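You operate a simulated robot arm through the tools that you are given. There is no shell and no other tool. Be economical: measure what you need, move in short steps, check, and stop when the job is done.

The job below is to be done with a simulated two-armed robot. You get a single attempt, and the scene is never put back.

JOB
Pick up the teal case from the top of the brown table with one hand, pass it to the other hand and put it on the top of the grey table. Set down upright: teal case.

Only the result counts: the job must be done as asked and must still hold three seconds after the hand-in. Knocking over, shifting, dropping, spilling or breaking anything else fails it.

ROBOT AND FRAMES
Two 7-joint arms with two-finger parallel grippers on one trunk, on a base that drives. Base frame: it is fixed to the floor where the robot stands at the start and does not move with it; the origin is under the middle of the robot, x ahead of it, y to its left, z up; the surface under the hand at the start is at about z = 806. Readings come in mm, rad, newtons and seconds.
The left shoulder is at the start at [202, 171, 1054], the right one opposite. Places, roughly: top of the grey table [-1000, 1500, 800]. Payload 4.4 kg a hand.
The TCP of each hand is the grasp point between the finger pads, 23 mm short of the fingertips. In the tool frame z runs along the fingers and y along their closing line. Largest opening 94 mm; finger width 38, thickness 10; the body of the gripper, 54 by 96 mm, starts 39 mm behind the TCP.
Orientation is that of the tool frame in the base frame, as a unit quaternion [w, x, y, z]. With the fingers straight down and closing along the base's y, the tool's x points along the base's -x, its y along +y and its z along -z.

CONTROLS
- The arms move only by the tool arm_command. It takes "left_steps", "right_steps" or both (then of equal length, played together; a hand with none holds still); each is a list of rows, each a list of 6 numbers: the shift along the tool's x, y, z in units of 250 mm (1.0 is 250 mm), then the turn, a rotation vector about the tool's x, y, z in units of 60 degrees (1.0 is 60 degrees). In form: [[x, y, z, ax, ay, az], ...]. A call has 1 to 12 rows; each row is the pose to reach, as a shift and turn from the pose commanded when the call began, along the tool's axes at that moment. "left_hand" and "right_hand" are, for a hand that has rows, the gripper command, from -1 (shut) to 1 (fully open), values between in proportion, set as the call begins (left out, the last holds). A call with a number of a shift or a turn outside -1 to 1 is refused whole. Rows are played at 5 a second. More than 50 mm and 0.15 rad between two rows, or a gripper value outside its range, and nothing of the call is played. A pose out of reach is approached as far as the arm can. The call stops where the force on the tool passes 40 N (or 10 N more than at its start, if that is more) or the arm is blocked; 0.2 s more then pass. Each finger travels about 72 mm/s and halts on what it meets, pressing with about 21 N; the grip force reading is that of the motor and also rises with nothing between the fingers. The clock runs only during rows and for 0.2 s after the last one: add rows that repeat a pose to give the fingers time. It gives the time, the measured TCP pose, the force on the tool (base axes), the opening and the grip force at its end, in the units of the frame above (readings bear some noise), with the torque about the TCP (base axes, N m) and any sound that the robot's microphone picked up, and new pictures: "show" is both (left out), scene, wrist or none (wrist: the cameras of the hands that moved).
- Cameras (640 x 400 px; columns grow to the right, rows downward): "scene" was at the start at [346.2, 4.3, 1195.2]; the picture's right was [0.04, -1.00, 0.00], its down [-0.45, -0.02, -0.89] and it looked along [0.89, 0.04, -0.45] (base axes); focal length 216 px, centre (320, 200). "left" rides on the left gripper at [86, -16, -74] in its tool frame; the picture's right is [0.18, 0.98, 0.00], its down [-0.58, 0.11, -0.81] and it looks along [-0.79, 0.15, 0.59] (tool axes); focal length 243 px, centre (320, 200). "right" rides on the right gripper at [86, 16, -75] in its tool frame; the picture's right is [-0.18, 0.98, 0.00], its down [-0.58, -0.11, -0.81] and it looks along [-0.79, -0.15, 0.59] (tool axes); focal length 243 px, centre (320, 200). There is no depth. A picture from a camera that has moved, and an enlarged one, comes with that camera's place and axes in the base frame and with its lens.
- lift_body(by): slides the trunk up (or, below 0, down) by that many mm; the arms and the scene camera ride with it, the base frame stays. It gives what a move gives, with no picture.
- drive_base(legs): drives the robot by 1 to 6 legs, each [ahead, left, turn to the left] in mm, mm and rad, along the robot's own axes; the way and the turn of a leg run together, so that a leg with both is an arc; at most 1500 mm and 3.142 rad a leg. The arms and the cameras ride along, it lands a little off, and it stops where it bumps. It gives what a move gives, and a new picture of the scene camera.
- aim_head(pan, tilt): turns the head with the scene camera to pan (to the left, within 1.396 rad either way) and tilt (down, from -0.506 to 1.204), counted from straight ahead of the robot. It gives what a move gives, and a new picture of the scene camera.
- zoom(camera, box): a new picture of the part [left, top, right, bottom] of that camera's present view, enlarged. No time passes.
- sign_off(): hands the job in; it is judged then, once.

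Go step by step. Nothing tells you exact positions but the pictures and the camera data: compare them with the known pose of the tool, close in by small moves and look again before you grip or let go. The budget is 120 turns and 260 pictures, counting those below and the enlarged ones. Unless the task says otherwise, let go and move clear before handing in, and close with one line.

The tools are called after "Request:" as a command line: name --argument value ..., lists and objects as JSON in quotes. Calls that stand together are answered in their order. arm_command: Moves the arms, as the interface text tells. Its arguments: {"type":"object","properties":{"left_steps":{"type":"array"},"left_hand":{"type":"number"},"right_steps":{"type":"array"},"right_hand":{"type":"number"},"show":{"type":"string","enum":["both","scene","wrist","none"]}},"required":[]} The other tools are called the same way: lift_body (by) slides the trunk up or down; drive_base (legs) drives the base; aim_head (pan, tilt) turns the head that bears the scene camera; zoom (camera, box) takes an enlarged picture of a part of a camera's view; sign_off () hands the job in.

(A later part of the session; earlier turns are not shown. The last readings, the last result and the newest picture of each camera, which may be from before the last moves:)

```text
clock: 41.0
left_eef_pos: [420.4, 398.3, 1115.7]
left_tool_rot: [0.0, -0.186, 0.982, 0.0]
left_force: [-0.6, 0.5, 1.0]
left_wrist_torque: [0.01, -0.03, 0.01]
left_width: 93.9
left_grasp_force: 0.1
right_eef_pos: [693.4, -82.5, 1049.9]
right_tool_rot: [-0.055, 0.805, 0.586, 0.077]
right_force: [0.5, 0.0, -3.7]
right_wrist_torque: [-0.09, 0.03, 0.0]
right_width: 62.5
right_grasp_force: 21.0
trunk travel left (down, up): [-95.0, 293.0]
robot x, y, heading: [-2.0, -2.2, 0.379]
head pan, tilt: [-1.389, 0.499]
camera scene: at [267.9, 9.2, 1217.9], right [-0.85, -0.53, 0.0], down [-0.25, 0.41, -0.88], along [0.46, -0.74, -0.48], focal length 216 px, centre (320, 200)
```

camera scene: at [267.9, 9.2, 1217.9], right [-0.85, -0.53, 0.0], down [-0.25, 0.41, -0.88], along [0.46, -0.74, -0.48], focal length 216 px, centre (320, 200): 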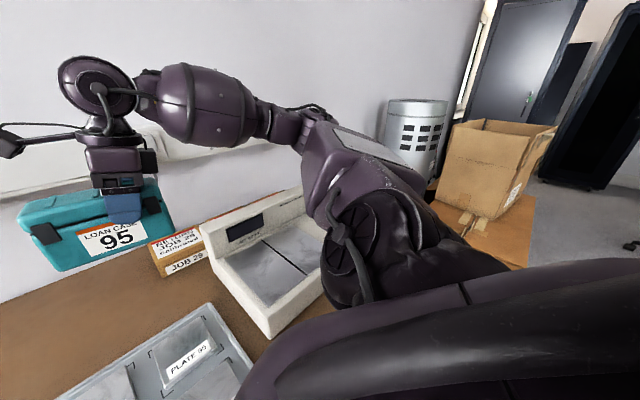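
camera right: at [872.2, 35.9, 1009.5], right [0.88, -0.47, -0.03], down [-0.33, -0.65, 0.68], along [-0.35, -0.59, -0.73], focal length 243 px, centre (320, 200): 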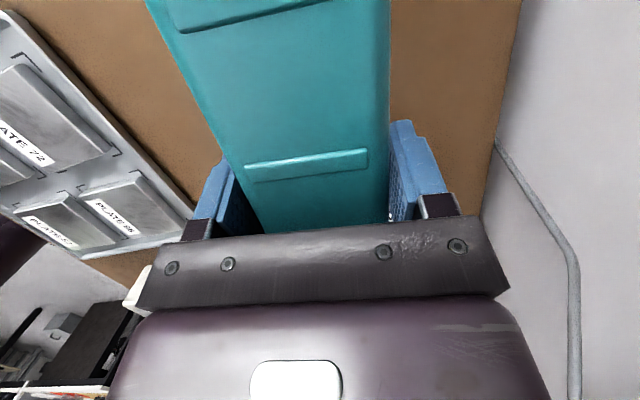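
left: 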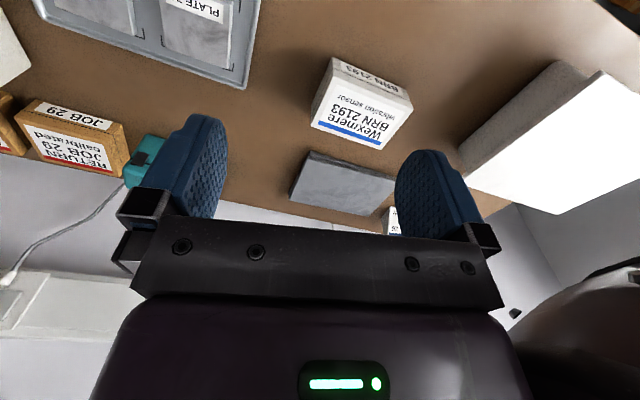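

Behind-left there is open floor up to the grey table with the blue cases. I'll back away from the brown table and then turn left.

Request:
drive_base --legs '[[-300, 0, 0]]'

Request:
drive_base --legs '[[0, 0, 0.9]]'

Request:
aim_head --pan 1.0 --tilt 0.45

```text
clock: 43.1
left_eef_pos: [141.2, 287.1, 1114.7]
left_tool_rot: [0.0, -0.187, 0.982, 0.001]
left_force: [0.1, -1.1, -0.1]
left_wrist_torque: [0.02, -0.01, 0.01]
left_width: 94.5
left_grasp_force: 0.0
right_eef_pos: [415.5, -194.3, 1051.1]
right_tool_rot: [-0.056, 0.805, 0.586, 0.077]
right_force: [-0.3, 0.0, -4.2]
right_wrist_torque: [-0.08, 0.03, -0.02]
right_width: 62.9
right_grasp_force: 21.3
trunk travel left (down, up): [-95.0, 293.0]
robot x, y, heading: [-278.7, -109.6, 0.375]
head pan, tilt: [-1.389, 0.499]
camera scene: at [-11.0, -100.9, 1217.9], right [-0.85, -0.53, 0.0], down [-0.25, 0.41, -0.88], along [0.46, -0.75, -0.48], focal length 216 px, centre (320, 200)
```

scene: 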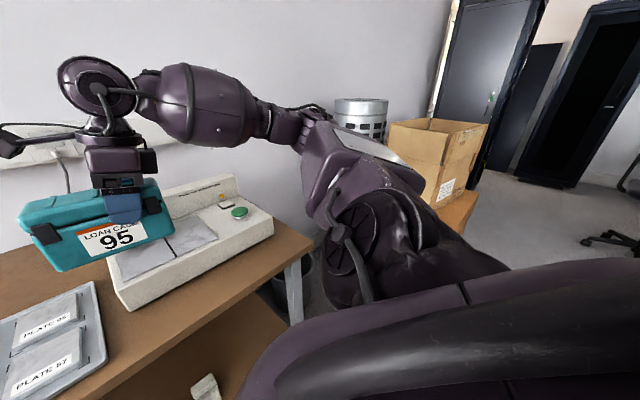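

```text
clock: 45.8
left_eef_pos: [-332.3, 466.7, 1113.8]
left_tool_rot: [-0.001, -0.598, 0.801, 0.0]
left_force: [0.0, 0.1, 0.9]
left_wrist_torque: [0.0, 0.01, 0.02]
left_width: 93.9
left_grasp_force: 0.1
right_eef_pos: [214.4, 386.0, 1049.5]
right_tool_rot: [-0.083, 0.467, 0.879, 0.046]
right_force: [-0.3, 0.1, -4.0]
right_wrist_torque: [-0.15, -0.12, -0.01]
right_width: 62.7
right_grasp_force: 21.3
trunk travel left (down, up): [-95.0, 293.0]
robot x, y, heading: [-279.1, -109.5, 1.287]
head pan, tilt: [-1.389, 0.499]
camera scene: at [-120.1, 105.9, 1218.0], right [-0.11, -0.99, 0.0], down [-0.48, 0.05, -0.88], along [0.87, -0.09, -0.48], focal length 216 px, centre (320, 200)
```

scene: 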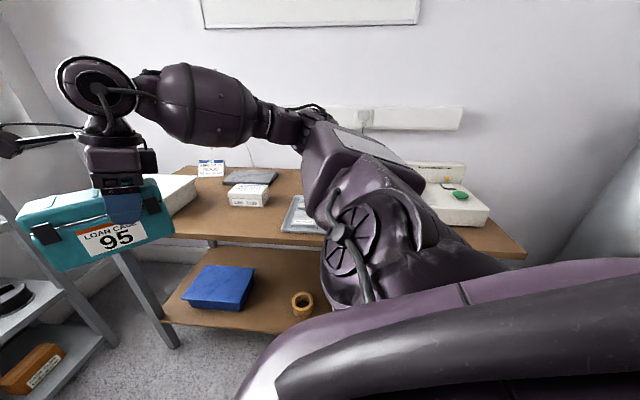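

```text
clock: 48.0
left_eef_pos: [-333.4, 467.0, 1113.9]
left_tool_rot: [0.0, -0.598, 0.802, 0.0]
left_force: [0.2, -0.4, 0.5]
left_wrist_torque: [-0.02, -0.01, 0.01]
left_width: 93.6
left_grasp_force: 0.0
right_eef_pos: [213.9, 386.4, 1050.2]
right_tool_rot: [-0.084, 0.467, 0.879, 0.045]
right_force: [-0.3, 0.1, -4.5]
right_wrist_torque: [-0.09, -0.05, 0.02]
right_width: 63.1
right_grasp_force: 21.3
trunk travel left (down, up): [-95.0, 293.0]
robot x, y, heading: [-279.8, -109.8, 1.281]
head pan, tilt: [1.0, 0.45]
camera scene: at [-270.3, 185.1, 1222.4], right [0.76, 0.65, 0.0], down [0.28, -0.33, -0.9], along [-0.59, 0.68, -0.44], focal length 216 px, centre (320, 200)
```

scene: 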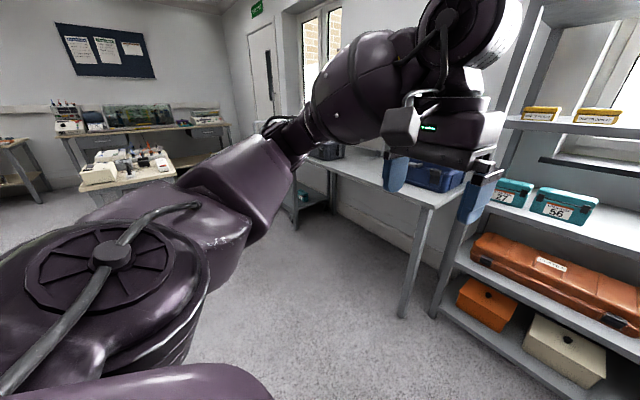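

Open floor here, so the handover can happen on the spot. I'll first swing the held case so its free end points back and to the left, toward the left hand.

Request:
arm_command --right_steps '[[0.059, -0.053, 0.011, 0.018, 0, -0.095], [0.117, -0.107, 0.023, 0.037, 0, -0.19], [0.176, -0.16, 0.034, 0.055, 0, -0.284], [0.234, -0.214, 0.046, 0.074, 0, -0.379], [0.293, -0.267, 0.057, 0.092, 0, -0.474], [0.352, -0.321, 0.068, 0.111, 0, -0.569], [0.41, -0.374, 0.08, 0.13, 0, -0.664], [0.469, -0.428, 0.091, 0.148, 0, -0.758], [0.527, -0.481, 0.103, 0.167, 0, -0.853], [0.586, -0.535, 0.114, 0.185, 0, -0.948]]' --show "none"

Request:
aim_head --pan 0.0 --tilt 0.5

```text
clock: 50.2
left_eef_pos: [-332.8, 467.3, 1113.6]
left_tool_rot: [0.0, -0.598, 0.801, 0.0]
left_force: [-0.2, 0.2, 0.2]
left_wrist_torque: [-0.01, 0.0, 0.0]
left_width: 94.0
left_grasp_force: 0.1
right_eef_pos: [20.2, 435.8, 1049.6]
right_tool_rot: [-0.094, -0.019, 0.995, -0.003]
right_force: [-0.9, -0.5, -4.4]
right_wrist_torque: [0.03, -0.14, -0.02]
right_width: 62.8
right_grasp_force: 20.8
trunk travel left (down, up): [-95.0, 293.0]
robot x, y, heading: [-276.7, -111.0, 1.277]
head pan, tilt: [1.0, 0.45]
```

```text
clock: 51.5
left_eef_pos: [-332.9, 466.1, 1114.8]
left_tool_rot: [-0.001, -0.598, 0.801, -0.001]
left_force: [-0.2, -0.1, 0.7]
left_wrist_torque: [0.03, 0.01, -0.01]
left_width: 93.7
left_grasp_force: 0.0
right_eef_pos: [19.6, 436.2, 1049.4]
right_tool_rot: [-0.095, -0.017, 0.995, -0.002]
right_force: [0.7, 0.3, -3.9]
right_wrist_torque: [-0.03, -0.12, 0.0]
right_width: 62.9
right_grasp_force: 21.4
trunk travel left (down, up): [-95.0, 293.0]
robot x, y, heading: [-285.0, -107.8, 1.281]
head pan, tilt: [0.0, 0.499]
camera scene: at [-184.6, 202.7, 1217.9], right [0.96, -0.28, 0.0], down [-0.14, -0.46, -0.88], along [0.25, 0.84, -0.48], focal length 216 px, centre (320, 200)
```

scene: 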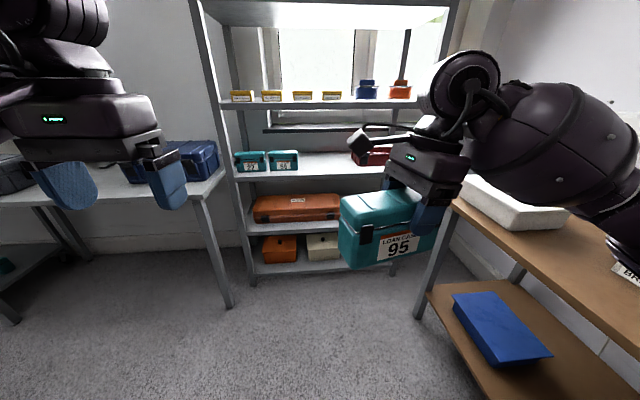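

The case now faces the left hand. Next I'll finish swinging it, and bring the left hand to a pre-grasp beside its free end, in line with it and leaning 50 degrees outward.

Request:
arm_command --right_steps '[[0.037, 0.013, 0.007, 0.007, 0, -0.034], [0.074, 0.026, 0.014, 0.013, 0, -0.069], [0.112, 0.038, 0.022, 0.02, 0, -0.103], [0.149, 0.051, 0.029, 0.027, 0, -0.137], [0.186, 0.064, 0.036, 0.034, 0, -0.172], [0.223, 0.077, 0.043, 0.04, 0, -0.206], [0.26, 0.09, 0.05, 0.047, 0, -0.24], [0.298, 0.102, 0.058, 0.054, 0, -0.274], [0.335, 0.115, 0.065, 0.06, 0, -0.309], [0.372, 0.128, 0.072, 0.067, 0, -0.343]]' --left_steps '[[0.01, -0.054, -0.007, 0.036, -0.078, 0.078], [0.019, -0.109, -0.014, 0.073, -0.156, 0.156], [0.029, -0.163, -0.02, 0.109, -0.234, 0.234], [0.038, -0.218, -0.027, 0.145, -0.312, 0.312], [0.048, -0.272, -0.034, 0.182, -0.39, 0.39], [0.058, -0.326, -0.041, 0.218, -0.467, 0.467], [0.067, -0.381, -0.048, 0.254, -0.545, 0.545], [0.077, -0.435, -0.054, 0.29, -0.623, 0.623], [0.086, -0.49, -0.061, 0.327, -0.701, 0.701], [0.096, -0.544, -0.068, 0.363, -0.779, 0.779]]' --left_hand 1 --right_hand -1

```text
clock: 53.7
left_eef_pos: [-204.0, 415.1, 1137.6]
left_tool_rot: [0.414, -0.183, 0.888, 0.086]
left_force: [0.0, 0.9, -0.2]
left_wrist_torque: [0.0, 0.03, 0.04]
left_width: 94.2
left_grasp_force: 0.0
left hand out of reach, approached as far as the arm can: row 9, 10
right_eef_pos: [-75.7, 463.7, 1048.3]
right_tool_rot: [-0.093, -0.199, 0.975, -0.02]
right_force: [0.2, 0.7, -3.6]
right_wrist_torque: [0.07, -0.09, 0.03]
right_width: 62.8
right_grasp_force: 20.9
trunk travel left (down, up): [-95.0, 293.0]
robot x, y, heading: [-277.4, -112.1, 1.282]
head pan, tilt: [0.0, 0.499]
camera scene: at [-183.7, 202.1, 1218.0], right [0.96, -0.28, 0.0], down [-0.14, -0.46, -0.88], along [0.25, 0.84, -0.48], focal length 216 px, centre (320, 200)
camera right: at [-146.9, 452.3, 1139.3], right [-0.22, 0.98, -0.04], down [0.71, 0.18, 0.68], along [0.67, 0.12, -0.73], focal length 243 px, centre (320, 200)
camera left: at [-300.1, 354.0, 1118.6], right [-0.5, 0.86, -0.14], down [-0.27, 0.0, 0.96], along [0.82, 0.52, 0.23], focal length 243 px, centre (320, 200)
```

scene: 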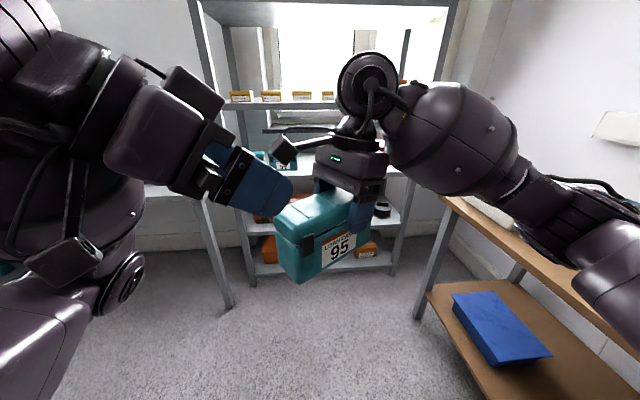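
right: 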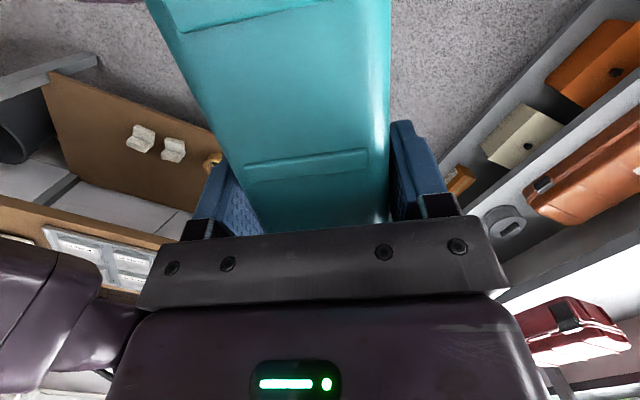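
left: 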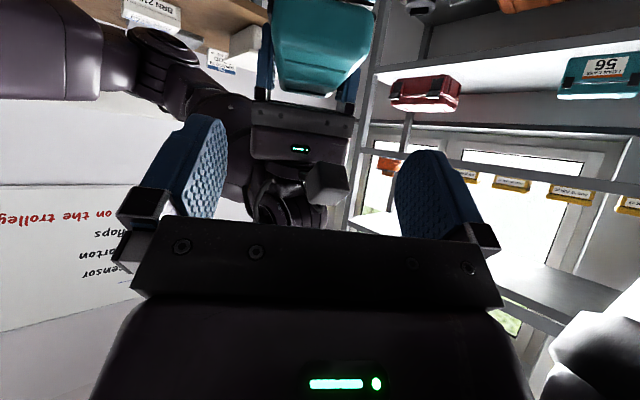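

Both closing lines agree and the free end lies ahead of the left fingers. I'll zoom in on the left wrist view to check alignment before going in.

Request:
zoom --camera "left" --box '[200, 0, 440, 150]'

Request:
zoom --camera "scene" --box '[180, 110, 420, 290]'

```text
2.67 times, centred on (320, 75) of left
camera zoom: at [-300.1, 354.0, 1118.6], right [-0.5, 0.86, -0.14], down [-0.27, 0.0, 0.96], along [0.82, 0.52, 0.23], focal length 647 px, centre (320, 533)
```

zoom: 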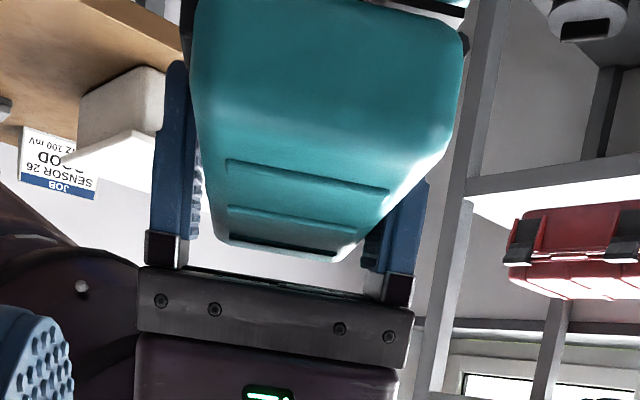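

```text
2.22 times, centred on (300, 200) of scene
camera zoom: at [-183.7, 202.1, 1218.0], right [0.96, -0.28, 0.0], down [-0.14, -0.46, -0.88], along [0.25, 0.84, -0.48], focal length 479 px, centre (364, 200)
```

zoom: 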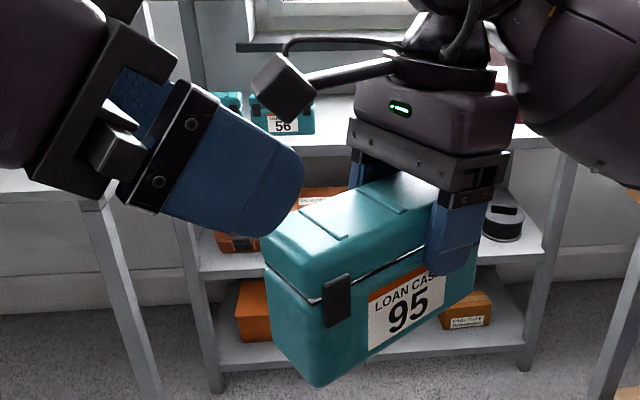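

Alignment agrees with the computed offsets: 13 mm along tool x and -5 mm along y. I'll do the lateral correction and then advance 80 mm before another look.

Request:
arm_command --left_steps '[[0.026, -0.01, 0, 0, 0, 0], [0.052, -0.02, 0, 0, 0, 0], [0.052, -0.02, 0.06, 0, 0, 0], [0.052, -0.02, 0.12, 0, 0, 0], [0.052, -0.02, 0.18, 0, 0, 0], [0.052, -0.02, 0.24, 0, 0, 0], [0.052, -0.02, 0.3, 0, 0, 0], [0.052, -0.02, 0.3, 0, 0, 0]]'

Request:
zoom --camera "scene" --box '[180, 110, 420, 290]'

```text
clock: 55.4
left_eef_pos: [-159.0, 431.5, 1081.5]
left_tool_rot: [0.416, -0.186, 0.886, 0.088]
left_force: [0.0, 0.4, 0.9]
left_wrist_torque: [0.0, -0.02, 0.0]
left_width: 94.0
left_grasp_force: 0.1
left hand out of reach, approached as far as the arm can: row 1, 2, 3, 4
right_eef_pos: [-73.3, 466.0, 1046.6]
right_tool_rot: [-0.091, -0.196, 0.976, -0.022]
right_force: [-0.4, 0.9, -5.0]
right_wrist_torque: [0.03, -0.16, 0.0]
right_width: 63.2
right_grasp_force: 20.9
trunk travel left (down, up): [-95.0, 293.0]
robot x, y, heading: [-277.4, -109.3, 1.283]
head pan, tilt: [0.0, 0.499]
stopped in row 8 (right hand): the force on the tool passed its limit at 44 N (the readings are from after the stop); the commanded pose is now the measured one
camera scene: at [-184.6, 202.8, 1217.9], right [0.96, -0.28, 0.0], down [-0.14, -0.46, -0.88], along [0.25, 0.84, -0.48], focal length 216 px, centre (320, 200)
camera left: at [-254.5, 369.3, 1061.0], right [-0.5, 0.85, -0.14], down [-0.27, 0.0, 0.96], along [0.82, 0.52, 0.23], focal length 243 px, centre (320, 200)
```

scene: 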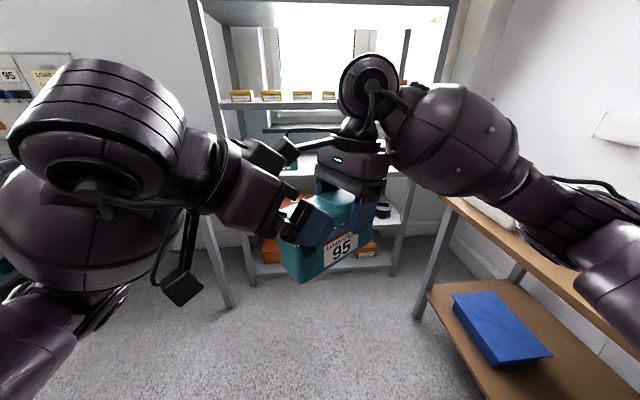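
left: 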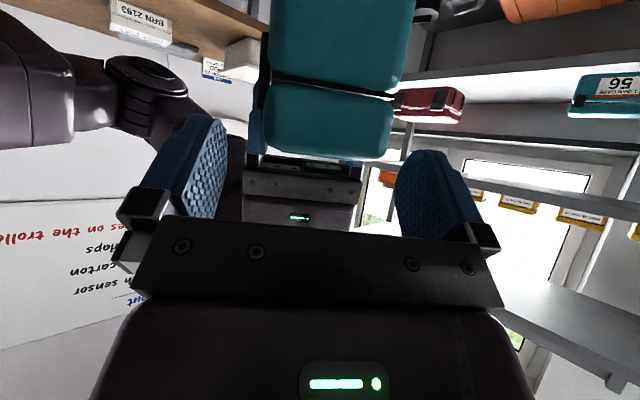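

```text
2.22 times, centred on (300, 200) of scene
camera zoom: at [-184.6, 202.8, 1217.9], right [0.96, -0.28, 0.0], down [-0.14, -0.46, -0.88], along [0.25, 0.84, -0.48], focal length 479 px, centre (364, 200)
```

zoom: 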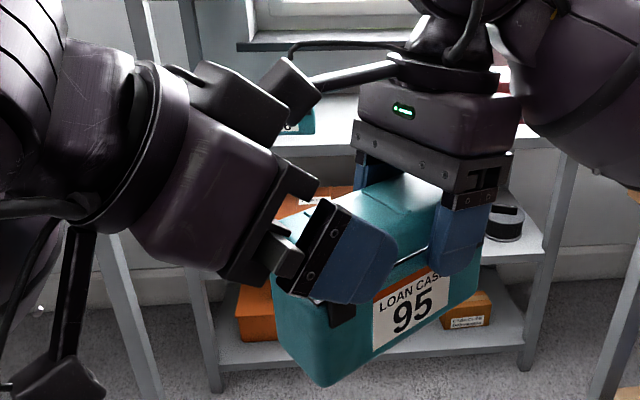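

The back of the left hand bumped the right wrist camera, so this approach angle is too steep. I'll back the left hand out to neutral and come in nearly level from the end, with the left camera on top.

Request:
arm_command --left_steps '[[0, 0, -0.08, 0, 0, 0], [0, 0, -0.16, 0, 0, 0], [0, 0, -0.24, 0, 0, 0], [0.03, 0.045, -0.272, -0.04, 0.086, -0.086], [0.061, 0.09, -0.304, -0.08, 0.173, -0.173], [0.092, 0.134, -0.336, -0.121, 0.26, -0.26], [0.122, 0.179, -0.369, -0.161, 0.346, -0.346], [0.153, 0.223, -0.4, -0.202, 0.433, -0.433], [0.183, 0.268, -0.433, -0.242, 0.519, -0.519], [0.214, 0.313, -0.465, -0.282, 0.606, -0.606], [0.244, 0.357, -0.497, -0.323, 0.692, -0.692], [0.275, 0.402, -0.53, -0.363, 0.779, -0.779]]' --show "scene"

```text
clock: 58.0
left_eef_pos: [-332.9, 463.2, 1112.5]
left_tool_rot: [0.003, -0.6, 0.8, -0.001]
left_force: [0.9, 0.1, -0.2]
left_wrist_torque: [0.03, -0.01, 0.02]
left_width: 94.1
left_grasp_force: 0.0
left hand out of reach, approached as far as the arm can: row 2, 3, 4
right_eef_pos: [-74.1, 463.9, 1046.3]
right_tool_rot: [-0.091, -0.194, 0.976, -0.021]
right_force: [-0.9, 0.4, -3.9]
right_wrist_torque: [0.01, -0.12, 0.0]
right_width: 63.0
right_grasp_force: 21.1
trunk travel left (down, up): [-95.0, 293.0]
robot x, y, heading: [-279.9, -109.0, 1.28]
head pan, tilt: [0.0, 0.499]
camera scene: at [-184.8, 202.5, 1218.1], right [0.96, -0.28, 0.0], down [-0.14, -0.46, -0.88], along [0.25, 0.84, -0.48], focal length 216 px, centre (320, 200)
```

scene: 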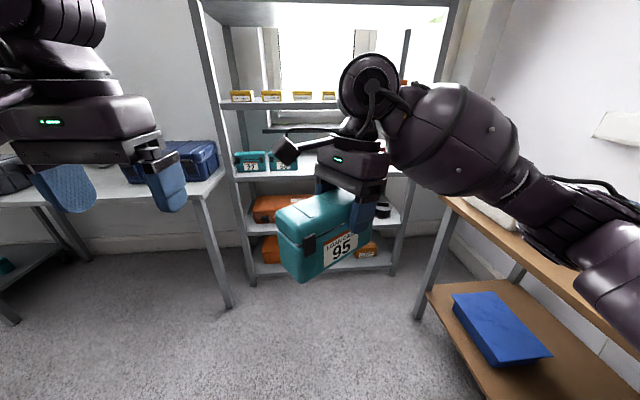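

Case still held well. I'll turn the left wrist inward and swing the case back a little so its axis runs across the robot.

Request:
arm_command --left_steps '[[0, 0.01, 0, 0, 0, -0.1], [0, 0.02, 0, 0, 0, -0.2], [0, 0.03, 0, 0, 0, -0.3], [0, 0.04, 0, 0, 0, -0.4], [0, 0.05, 0, 0, 0, -0.5], [0, 0.06, 0, 0, 0, -0.6], [0, 0.07, 0, 0, 0, -0.7], [0, 0.08, 0, 0, 0, -0.8], [0, 0.09, 0, 0, 0, -0.9], [0, 0.096, 0, 0, 0, -1.0]]' --right_steps '[[-0.008, -0.007, -0.002, -0.008, 0, 0.041], [-0.016, -0.014, -0.003, -0.016, 0, 0.082], [-0.024, -0.021, -0.005, -0.024, 0, 0.122], [-0.032, -0.028, -0.006, -0.032, 0, 0.163], [-0.04, -0.035, -0.008, -0.04, 0, 0.204], [-0.049, -0.042, -0.01, -0.048, 0, 0.245], [-0.057, -0.049, -0.011, -0.056, 0, 0.286], [-0.065, -0.056, -0.013, -0.064, 0, 0.326], [-0.073, -0.063, -0.014, -0.072, 0, 0.367], [-0.081, -0.07, -0.016, -0.08, 0, 0.408]]' --show "scene"

```text
clock: 60.2
left_eef_pos: [-355.7, 470.2, 1112.9]
left_tool_rot: [-0.004, 0.92, -0.391, 0.002]
left_force: [-0.5, -0.2, 0.3]
left_wrist_torque: [0.03, -0.03, 0.05]
left_width: 93.9
left_grasp_force: 0.0
right_eef_pos: [-48.5, 455.8, 1047.3]
right_tool_rot: [-0.093, 0.02, 0.995, 0.0]
right_force: [-0.4, 0.3, -4.5]
right_wrist_torque: [-0.04, -0.08, -0.01]
right_width: 62.7
right_grasp_force: 20.9
trunk travel left (down, up): [-95.0, 293.0]
robot x, y, heading: [-278.6, -107.9, 1.284]
head pan, tilt: [0.0, 0.499]
camera scene: at [-184.5, 202.6, 1218.0], right [0.96, -0.28, 0.0], down [-0.14, -0.46, -0.88], along [0.25, 0.84, -0.48], focal length 216 px, centre (320, 200)
```

scene: 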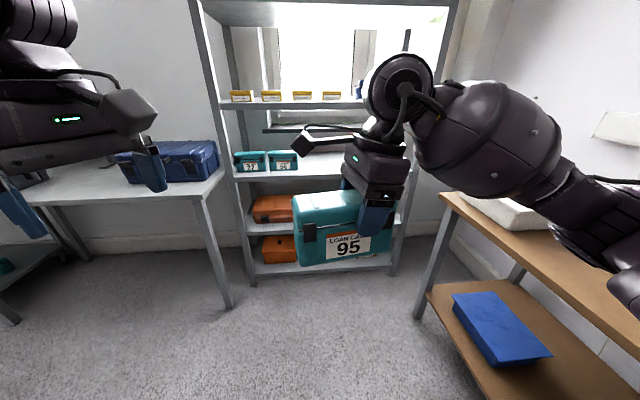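

Left wrist turns freely. I'll finish its yaw and start leaning it toward horizontal, in place.

Request:
arm_command --left_steps '[[0, 0, 0, 0.023, 0.057, -0.103], [0, 0, 0, 0.045, 0.113, -0.205], [0, 0, 0, 0.068, 0.17, -0.308], [0, 0, 0, 0.091, 0.226, -0.41], [0, 0, 0, 0.114, 0.283, -0.513], [0, 0, 0, 0.136, 0.339, -0.615], [0, 0, 0, 0.159, 0.396, -0.718]]' --show "none"

Request:
arm_command --left_steps '[[0, 0, 0, 0, 0.119, 0], [0, 0, 0, 0, 0.238, 0], [0, 0, 0, 0, 0.357, 0], [0, 0, 0, 0, 0.476, 0], [0, 0, 0, 0, 0.595, 0], [0, 0, 0, 0, 0.714, 0], [0, 0, 0, 0, 0.833, 0]]'

```text
clock: 61.8
left_eef_pos: [-354.9, 470.0, 1112.9]
left_tool_rot: [0.003, 0.976, -0.02, 0.219]
left_force: [1.0, 0.6, -0.3]
left_wrist_torque: [-0.01, 0.01, 0.02]
left_width: 93.7
left_grasp_force: 0.0
right_eef_pos: [-48.6, 455.9, 1047.9]
right_tool_rot: [-0.091, 0.021, 0.996, 0.0]
right_force: [0.0, 0.7, -3.6]
right_wrist_torque: [0.03, -0.11, 0.02]
right_width: 62.8
right_grasp_force: 21.1
trunk travel left (down, up): [-95.0, 293.0]
robot x, y, heading: [-280.9, -110.6, 1.283]
head pan, tilt: [0.0, 0.499]
```

```text
clock: 63.4
left_eef_pos: [-356.1, 470.7, 1112.2]
left_tool_rot: [0.013, 0.792, -0.019, 0.61]
left_force: [0.1, -0.2, -0.3]
left_wrist_torque: [0.0, 0.0, 0.0]
left_width: 94.1
left_grasp_force: 0.1
right_eef_pos: [-48.3, 456.4, 1047.4]
right_tool_rot: [-0.092, 0.021, 0.996, -0.001]
right_force: [-0.1, -0.8, -4.0]
right_wrist_torque: [0.01, -0.08, -0.03]
right_width: 63.0
right_grasp_force: 20.4
trunk travel left (down, up): [-95.0, 293.0]
robot x, y, heading: [-279.2, -110.3, 1.286]
head pan, tilt: [0.0, 0.499]
camera scene: at [-184.5, 203.0, 1217.8], right [0.96, -0.28, 0.0], down [-0.14, -0.46, -0.88], along [0.25, 0.84, -0.48], focal length 216 px, centre (320, 200)
camera left: at [-404.2, 487.7, 1214.2], right [0.0, -0.98, 0.17], down [-0.93, -0.07, -0.36], along [0.37, -0.16, -0.92], focal length 243 px, centre (320, 200)
```

scene: 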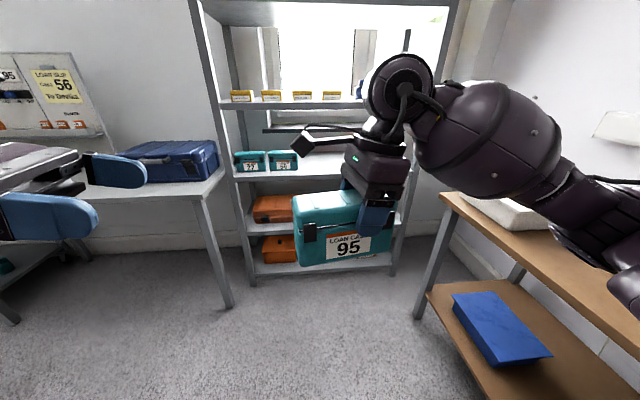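
left: 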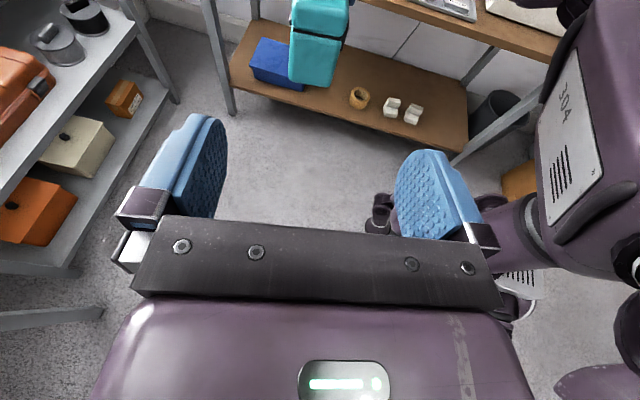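

The left hand is now in line with the case, pointing at its free end with the camera on top. I'll advance 170 mm and look.

Request:
arm_command --left_steps '[[-0.01, 0, 0.1, 0, 0, 0], [-0.02, 0, 0.2, 0, 0, 0], [-0.03, 0.002, 0.3, 0, 0, 0], [-0.03, 0.002, 0.4, 0, 0, 0], [-0.03, 0.002, 0.5, 0, 0, 0], [-0.03, 0.002, 0.6, 0, 0, 0], [-0.03, 0.002, 0.68, 0, 0, 0], [-0.03, 0.002, 0.68, 0, 0, 0]]' --left_hand 1

Request:
zoom --camera "scene" --box '[180, 110, 420, 290]'

```text
clock: 65.2
left_eef_pos: [-193.8, 462.6, 1063.1]
left_tool_rot: [0.012, 0.792, -0.019, 0.61]
left_force: [-0.2, -0.3, 0.4]
left_wrist_torque: [0.0, 0.0, 0.02]
left_width: 94.1
left_grasp_force: 0.0
right_eef_pos: [-49.1, 455.3, 1047.5]
right_tool_rot: [-0.092, 0.021, 0.996, 0.0]
right_force: [0.1, 0.0, -4.9]
right_wrist_torque: [0.0, -0.09, 0.02]
right_width: 63.0
right_grasp_force: 20.9
trunk travel left (down, up): [-95.0, 293.0]
robot x, y, heading: [-277.4, -110.3, 1.282]
head pan, tilt: [0.0, 0.499]
camera scene: at [-184.7, 202.5, 1218.0], right [0.96, -0.28, 0.0], down [-0.14, -0.46, -0.88], along [0.25, 0.84, -0.48], focal length 216 px, centre (320, 200)
camera left: at [-242.0, 480.4, 1164.2], right [0.0, -0.98, 0.17], down [-0.93, -0.07, -0.36], along [0.36, -0.16, -0.92], focal length 243 px, centre (320, 200)
```

scene: 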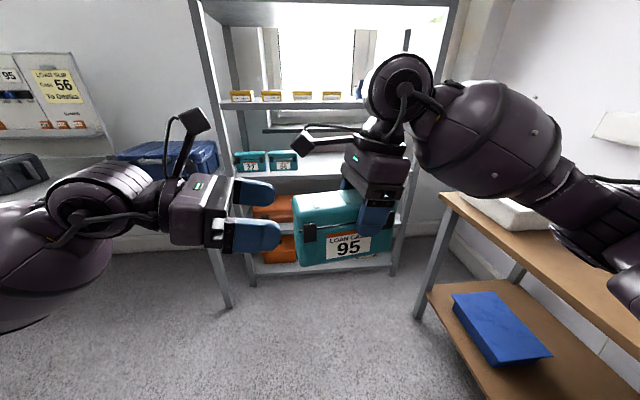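
left: 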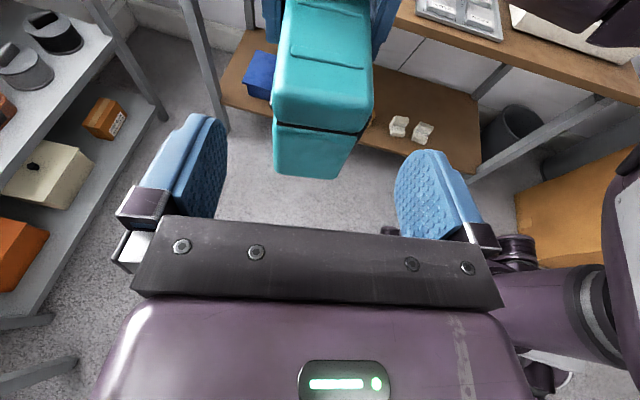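

```text
2.22 times, centred on (300, 200) of scene
camera zoom: at [-184.7, 202.5, 1218.0], right [0.96, -0.28, 0.0], down [-0.14, -0.46, -0.88], along [0.25, 0.84, -0.48], focal length 479 px, centre (364, 200)
```

zoom: 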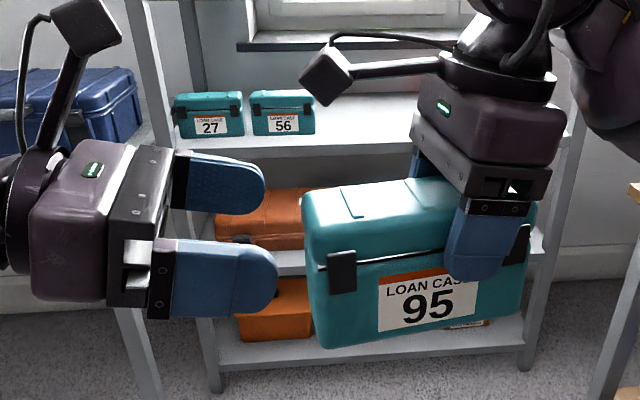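

Everything lines up and both cameras should pass with about 12 mm to spare. I'll advance the last 84 mm.

Request:
arm_command --left_steps '[[-0.002, 0, 0.07, 0, 0, 0], [-0.004, 0.002, 0.14, 0, 0, 0], [-0.006, 0.003, 0.21, 0, 0, 0], [-0.008, 0.004, 0.27, 0, 0, 0], [-0.008, 0.004, 0.31, 0, 0, 0], [-0.008, 0.004, 0.338, 0, 0, 0], [-0.008, 0.004, 0.338, 0, 0, 0]]'

Request:
zoom --camera "scene" --box '[180, 110, 420, 290]'

```text
clock: 66.8
left_eef_pos: [-112.4, 457.5, 1038.0]
left_tool_rot: [0.011, 0.791, -0.018, 0.611]
left_force: [-19.1, 0.3, 2.2]
left_wrist_torque: [-0.06, -0.47, -0.12]
left_width: 93.9
left_grasp_force: 0.1
right_eef_pos: [-46.4, 457.2, 1046.5]
right_tool_rot: [-0.091, 0.021, 0.996, -0.001]
right_force: [19.0, -2.3, -7.0]
right_wrist_torque: [0.08, 0.14, 0.13]
right_width: 62.7
right_grasp_force: 21.0
trunk travel left (down, up): [-95.0, 293.0]
robot x, y, heading: [-276.4, -109.8, 1.285]
head pan, tilt: [0.0, 0.499]
camera scene: at [-184.6, 202.7, 1218.0], right [0.96, -0.28, 0.0], down [-0.14, -0.46, -0.88], along [0.25, 0.84, -0.48], focal length 216 px, centre (320, 200)
camera left: at [-161.2, 475.5, 1140.7], right [0.01, -0.98, 0.17], down [-0.93, -0.07, -0.36], along [0.36, -0.16, -0.92], focal length 243 px, centre (320, 200)
```

scene: 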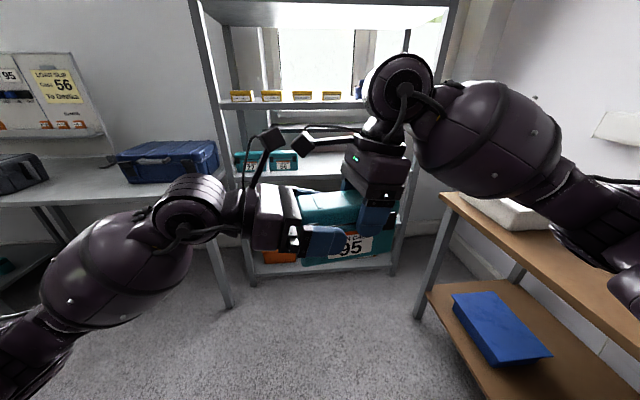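
left: 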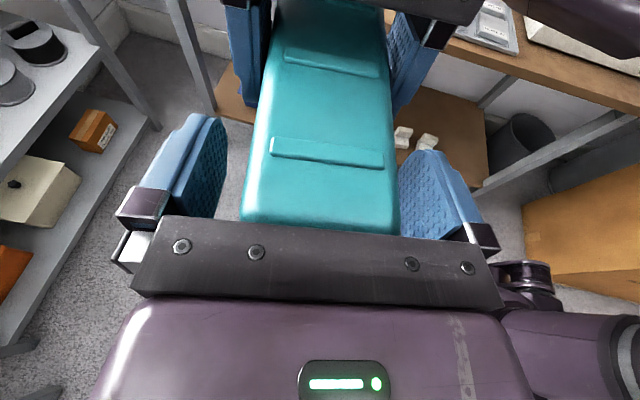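

```text
2.22 times, centred on (300, 200) of scene
camera zoom: at [-184.6, 202.7, 1218.0], right [0.96, -0.28, 0.0], down [-0.14, -0.46, -0.88], along [0.25, 0.84, -0.48], focal length 479 px, centre (364, 200)
```

zoom: 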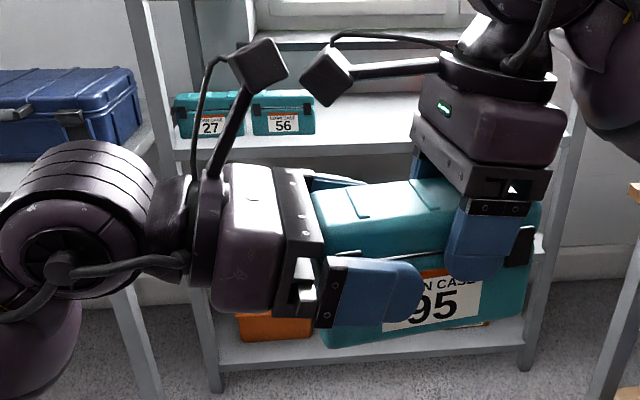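

The palm has just met the end of the case with about 19 N. I'll back off 5 mm and then close the left fingers.

Request:
arm_command --left_steps '[[0, 0, -0.012, 0, 0, 0], [0, 0, -0.024, 0, 0, 0], [0, 0, -0.024, 0, 0, 0]]' --show "none"

Request:
arm_command --left_steps '[[0, 0, 0, 0, 0, 0], [0, 0, 0, 0, 0, 0], [0, 0, 0, 0, 0, 0], [0, 0, 0, 0, 0, 0], [0, 0, 0, 0, 0, 0]]' --left_hand -1

```text
clock: 67.6
left_eef_pos: [-119.1, 457.6, 1040.9]
left_tool_rot: [0.011, 0.792, -0.018, 0.61]
left_force: [-0.7, 0.3, 0.5]
left_wrist_torque: [0.01, 0.0, 0.0]
left_width: 94.0
left_grasp_force: 0.0
right_eef_pos: [-48.5, 456.0, 1047.2]
right_tool_rot: [-0.092, 0.02, 0.996, -0.001]
right_force: [0.1, 0.1, -4.2]
right_wrist_torque: [0.0, -0.06, 0.0]
right_width: 62.7
right_grasp_force: 20.4
trunk travel left (down, up): [-95.0, 293.0]
robot x, y, heading: [-277.4, -113.5, 1.284]
head pan, tilt: [0.0, 0.499]
```

```text
clock: 68.8
left_eef_pos: [-117.6, 457.6, 1040.3]
left_tool_rot: [0.011, 0.792, -0.017, 0.61]
left_force: [1.6, 10.1, 0.0]
left_wrist_torque: [-0.61, -0.1, 0.26]
left_width: 63.3
left_grasp_force: 20.5
right_eef_pos: [-47.8, 456.5, 1047.3]
right_tool_rot: [-0.093, 0.019, 0.995, -0.001]
right_force: [-2.1, -10.3, -5.2]
right_wrist_torque: [0.55, -0.02, 0.46]
right_width: 63.0
right_grasp_force: 21.4
trunk travel left (down, up): [-95.0, 293.0]
robot x, y, heading: [-279.3, -112.5, 1.282]
head pan, tilt: [0.0, 0.499]
camera scene: at [-184.5, 202.7, 1217.9], right [0.96, -0.28, 0.0], down [-0.14, -0.46, -0.88], along [0.25, 0.84, -0.48], focal length 216 px, centre (320, 200)
camera left: at [-166.7, 476.2, 1142.2], right [0.01, -0.98, 0.17], down [-0.93, -0.07, -0.36], along [0.36, -0.16, -0.92], focal length 243 px, centre (320, 200)
```

scene: 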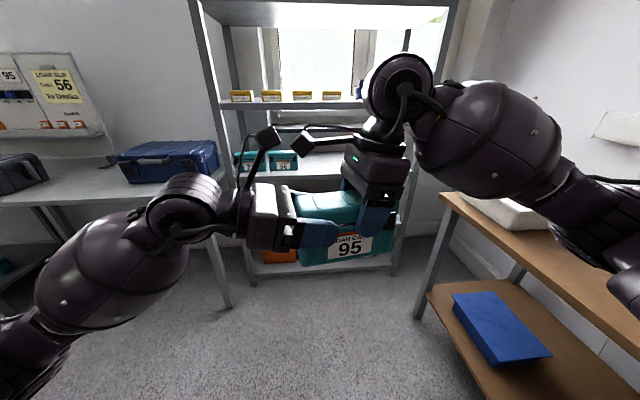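
left: 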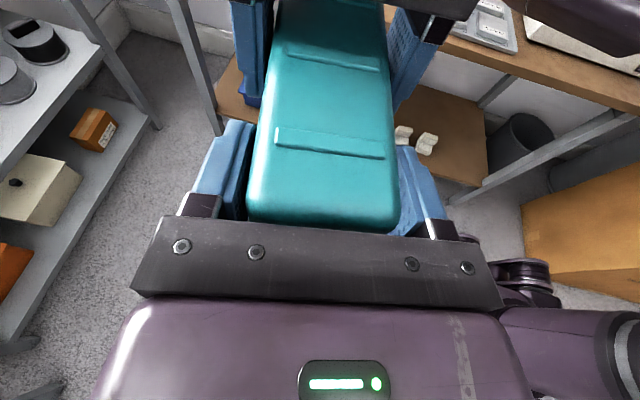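

The left hand grips at 63 mm. Now I'll open the right hand in place.

Request:
arm_command --right_steps '[[0, 0, 0, 0, 0, 0], [0, 0, 0, 0, 0, 0], [0, 0, 0, 0, 0, 0], [0, 0, 0, 0, 0, 0]]' --right_hand 1

```text
clock: 69.8
left_eef_pos: [-118.5, 459.1, 1040.8]
left_tool_rot: [0.011, 0.792, -0.018, 0.61]
left_force: [0.1, 0.6, -4.4]
left_wrist_torque: [0.03, 0.23, 0.03]
left_width: 62.6
left_grasp_force: 21.3
right_eef_pos: [-47.0, 457.3, 1047.3]
right_tool_rot: [-0.093, 0.022, 0.995, 0.0]
right_force: [0.7, -0.8, -0.2]
right_wrist_torque: [0.0, 0.01, 0.02]
right_width: 94.1
right_grasp_force: 0.0
trunk travel left (down, up): [-95.0, 293.0]
robot x, y, heading: [-280.1, -114.9, 1.285]
head pan, tilt: [0.0, 0.499]
camera scene: at [-184.5, 202.7, 1217.9], right [0.96, -0.28, 0.0], down [-0.14, -0.46, -0.88], along [0.25, 0.84, -0.48], focal length 216 px, centre (320, 200)
camera right: at [-118.0, 477.2, 1137.1], right [0.22, 0.97, -0.04], down [0.71, -0.14, 0.69], along [0.66, -0.18, -0.73], focal length 243 px, centre (320, 200)
```

scene: 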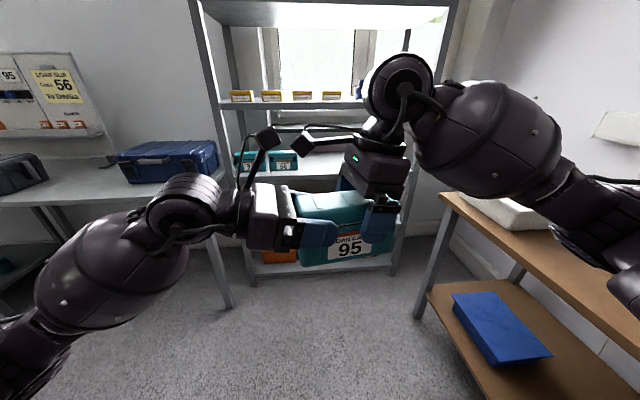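
right: 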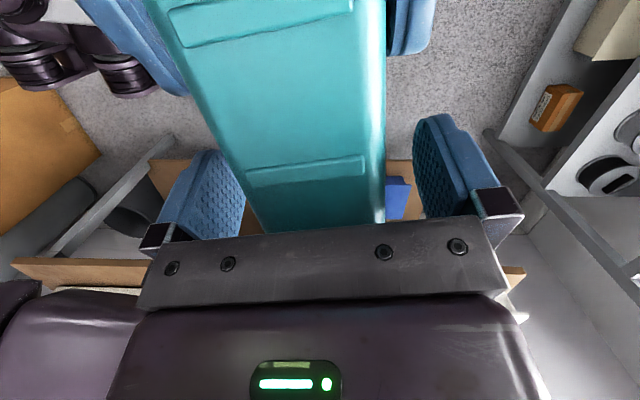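

The left hand now carries the whole weight and the case is level. I'll withdraw the right hand upward and then out to the right.

Request:
arm_command --right_steps '[[0, 0, -0.08, 0, 0, 0], [0, 0, -0.16, 0, 0, 0], [0, 0, -0.26, 0, 0, 0], [0, 0, -0.38, 0, 0, 0], [0, 0, -0.5, 0, 0, 0], [-0.15, 0, -0.53, 0, 0, 0], [-0.3, 0, -0.56, 0, 0, 0], [-0.45, 0, -0.58, 0, 0, 0], [-0.6, 0, -0.6, 0, 0, 0], [-0.75, 0, -0.6, 0, 0, 0]]'

Request:
aim_head --pan 1.0 --tilt 0.5

```text
clock: 72.0
left_eef_pos: [-117.8, 457.2, 1040.1]
left_tool_rot: [0.012, 0.791, -0.018, 0.611]
left_force: [0.8, 0.2, -4.9]
left_wrist_torque: [0.0, 0.18, 0.01]
left_width: 62.8
left_grasp_force: 21.0
right_eef_pos: [165.1, 449.2, 1160.3]
right_tool_rot: [-0.092, 0.02, 0.996, 0.0]
right_force: [0.5, 0.5, -0.6]
right_wrist_torque: [-0.03, 0.0, -0.01]
right_width: 93.8
right_grasp_force: 0.1
trunk travel left (down, up): [-95.0, 293.0]
robot x, y, heading: [-278.1, -108.7, 1.285]
head pan, tilt: [0.0, 0.499]
camera scene: at [-184.0, 202.6, 1217.9], right [0.96, -0.28, 0.0], down [-0.14, -0.46, -0.88], along [0.25, 0.84, -0.48], focal length 216 px, centre (320, 200)
camera right: at [94.8, 469.3, 1250.7], right [0.22, 0.97, -0.04], down [0.71, -0.13, 0.69], along [0.66, -0.18, -0.73], focal length 243 px, centre (320, 200)
```

scene: 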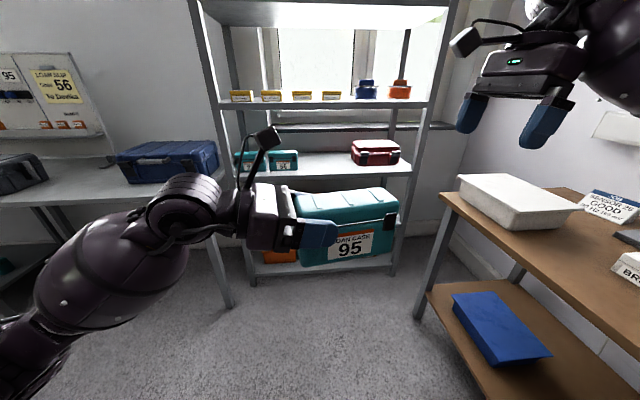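
right: 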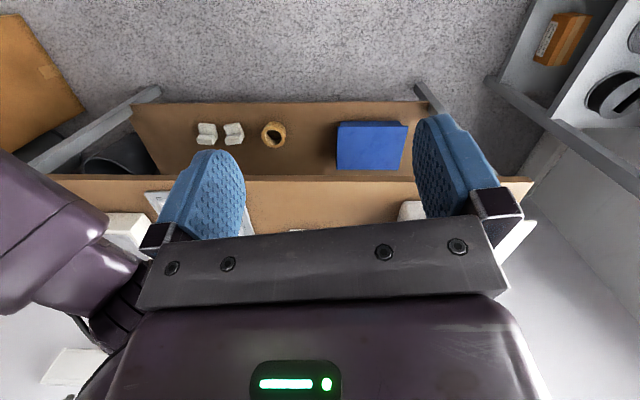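

```text
clock: 73.3
left_eef_pos: [-117.4, 458.6, 1040.3]
left_tool_rot: [0.012, 0.792, -0.018, 0.61]
left_force: [-0.3, -0.4, -4.1]
left_wrist_torque: [0.02, 0.2, -0.01]
left_width: 62.6
left_grasp_force: 21.2
right_eef_pos: [164.3, 449.5, 1160.8]
right_tool_rot: [-0.092, 0.021, 0.996, 0.0]
right_force: [-0.1, 0.0, -0.3]
right_wrist_torque: [-0.01, -0.01, 0.04]
right_width: 93.9
right_grasp_force: 0.0
trunk travel left (down, up): [-95.0, 293.0]
robot x, y, heading: [-279.2, -110.0, 1.283]
head pan, tilt: [1.0, 0.499]
camera scene: at [-269.8, 184.4, 1217.9], right [0.76, 0.65, 0.0], down [0.31, -0.36, -0.88], along [-0.57, 0.67, -0.48], focal length 216 px, centre (320, 200)
```

scene: 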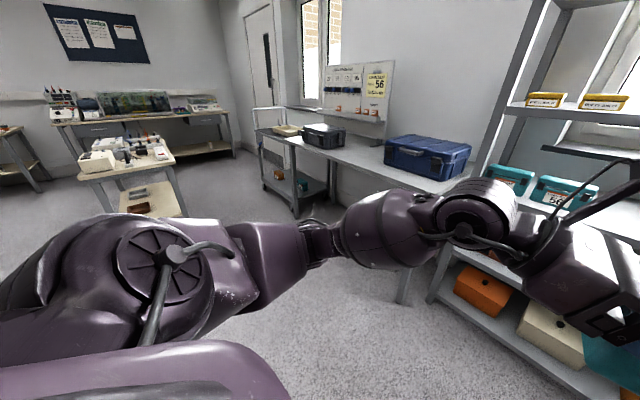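

Handover done. Now I need the grey table's free surface, so I'll zoom in on it.

Request:
zoom --camera "scene" --box '[240, 80, 500, 242]'

```text
2.46 times, centred on (370, 161) of scene
camera zoom: at [-269.8, 184.4, 1217.9], right [0.76, 0.65, 0.0], down [0.31, -0.36, -0.88], along [-0.57, 0.67, -0.48], focal length 531 px, centre (197, 296)
```

zoom: 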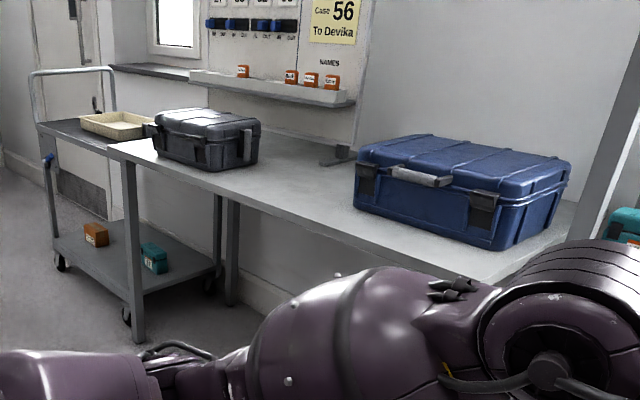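

Free space on the grey table lies between the black and blue cases, around [-985, 1310], with the front edge near y 1200. I'll turn to face it, drive left, then approach part way.

Request:
drive_base --legs '[[0, 0, 0.288], [0, 737, 0], [400, 0, 0]]'

Request:
lift_body --by 150

Request:
aim_head --pan 0.1 --tilt 0.6

```text
clock: 83.2
left_eef_pos: [-1023.1, 883.0, 1040.1]
left_tool_rot: [-0.075, 0.787, 0.094, 0.605]
left_force: [0.5, -0.5, -4.6]
left_wrist_torque: [-0.04, 0.25, 0.0]
left_width: 63.0
left_grasp_force: 21.2
right_eef_pos: [-749.3, 951.9, 1160.9]
right_tool_rot: [-0.09, -0.121, 0.989, -0.013]
right_force: [-0.7, 1.0, 0.5]
right_wrist_torque: [0.01, -0.03, -0.01]
right_width: 94.0
right_grasp_force: 0.1
trunk travel left (down, up): [-95.0, 293.0]
robot x, y, heading: [-1018.1, 291.0, 1.565]
head pan, tilt: [1.0, 0.499]
camera scene: at [-1092.0, 576.1, 1217.9], right [0.54, 0.84, 0.0], down [0.4, -0.26, -0.88], along [-0.74, 0.48, -0.48], focal length 216 px, centre (320, 200)
```

scene: 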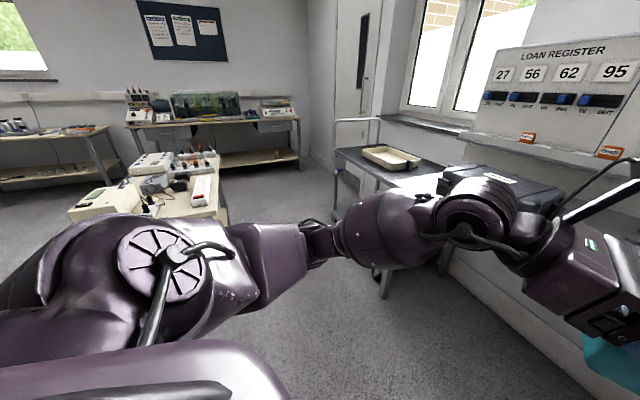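

```text
clock: 85.0
left_eef_pos: [-1022.8, 883.0, 1188.8]
left_tool_rot: [-0.074, 0.787, 0.095, 0.605]
left_force: [0.6, -0.1, -4.9]
left_wrist_torque: [-0.04, 0.19, -0.03]
left_width: 63.2
left_grasp_force: 21.4
right_eef_pos: [-749.2, 953.8, 1309.7]
right_tool_rot: [-0.091, -0.12, 0.988, -0.015]
right_force: [-1.1, -0.2, 0.2]
right_wrist_torque: [-0.03, -0.03, 0.01]
right_width: 94.2
right_grasp_force: 0.0
trunk travel left (down, up): [-245.0, 143.0]
robot x, y, heading: [-1018.1, 290.7, 1.566]
head pan, tilt: [1.0, 0.499]
```

```text
clock: 86.2
left_eef_pos: [-1023.0, 880.8, 1190.2]
left_tool_rot: [-0.074, 0.787, 0.093, 0.606]
left_force: [-0.3, 0.2, -4.3]
left_wrist_torque: [-0.04, 0.2, -0.02]
left_width: 63.1
left_grasp_force: 20.5
right_eef_pos: [-749.3, 950.6, 1311.0]
right_tool_rot: [-0.09, -0.122, 0.988, -0.014]
right_force: [0.8, -0.5, -0.6]
right_wrist_torque: [-0.01, -0.01, -0.02]
right_width: 94.1
right_grasp_force: 0.1
trunk travel left (down, up): [-245.0, 143.0]
robot x, y, heading: [-1019.1, 293.3, 1.566]
head pan, tilt: [0.099, 0.6]
camera scene: at [-1024.7, 473.6, 1381.9], right [1.0, 0.1, 0.0], down [0.05, -0.56, -0.82], along [-0.08, 0.82, -0.57], focal length 216 px, centre (320, 200)
```

scene: 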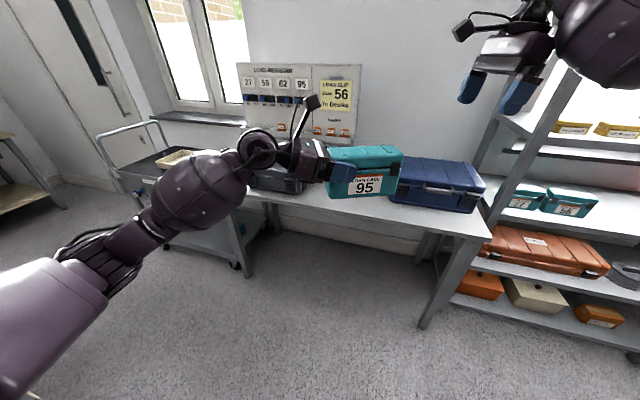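

The table edge runs slightly slanted through about [-930, 1225], and there is room right of the black case. I'll lower the arm here over open floor first, to check the elbow stays high.

Request:
arm_command --left_steps '[[-0.085, 0, 0.022, 0, 0, 0], [-0.17, 0, 0.045, 0, 0, 0], [-0.255, 0, 0.067, 0, 0, 0], [-0.34, 0, 0.09, 0, 0, 0], [-0.425, 0, 0.112, 0, 0, 0], [-0.51, 0, 0.135, 0, 0, 0], [-0.595, 0, 0.157, 0, 0, 0], [-0.68, 0, 0.18, 0, 0, 0], [-0.765, 0, 0.202, 0, 0, 0], [-0.85, 0, 0.225, 0, 0, 0], [-0.928, 0, 0.245, 0, 0, 0]]'

```text
clock: 88.6
left_eef_pos: [-1023.1, 882.6, 949.9]
left_tool_rot: [-0.075, 0.786, 0.094, 0.606]
left_force: [0.4, 0.0, -4.9]
left_wrist_torque: [-0.09, 0.2, 0.0]
left_width: 62.5
left_grasp_force: 21.3
right_eef_pos: [-748.6, 952.6, 1311.3]
right_tool_rot: [-0.09, -0.121, 0.988, -0.012]
right_force: [-0.7, -0.4, 1.0]
right_wrist_torque: [0.01, 0.01, -0.03]
right_width: 94.2
right_grasp_force: 0.0
trunk travel left (down, up): [-245.0, 143.0]
robot x, y, heading: [-1018.5, 287.3, 1.565]
head pan, tilt: [0.099, 0.6]
camera scene: at [-1024.7, 473.8, 1381.9], right [1.0, 0.09, 0.0], down [0.05, -0.56, -0.82], along [-0.08, 0.82, -0.57], focal length 216 px, centre (320, 200)
camera left: at [-1075.0, 885.7, 1051.9], right [0.28, -0.94, 0.17], down [-0.88, -0.33, -0.36], along [0.39, -0.05, -0.92], focal length 243 px, centre (320, 200)
```

scene: 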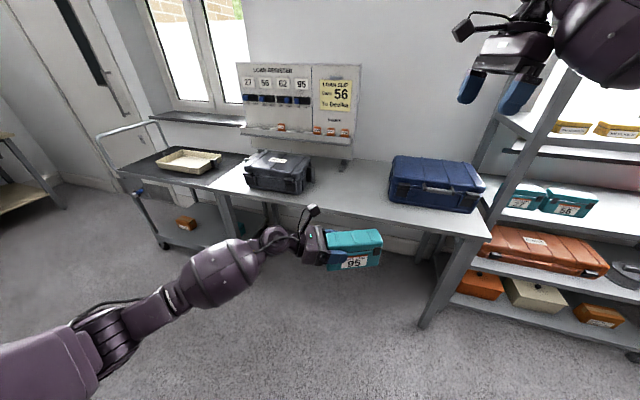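
left: 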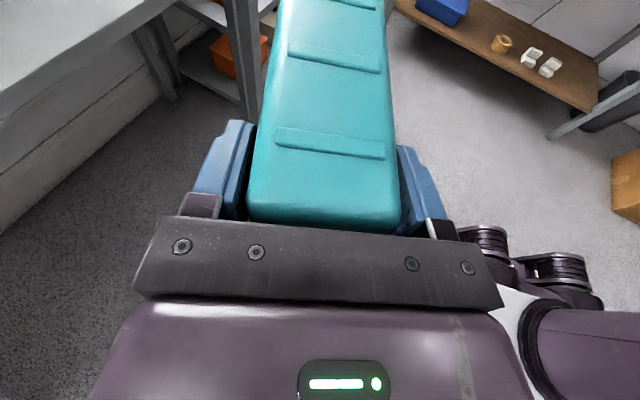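

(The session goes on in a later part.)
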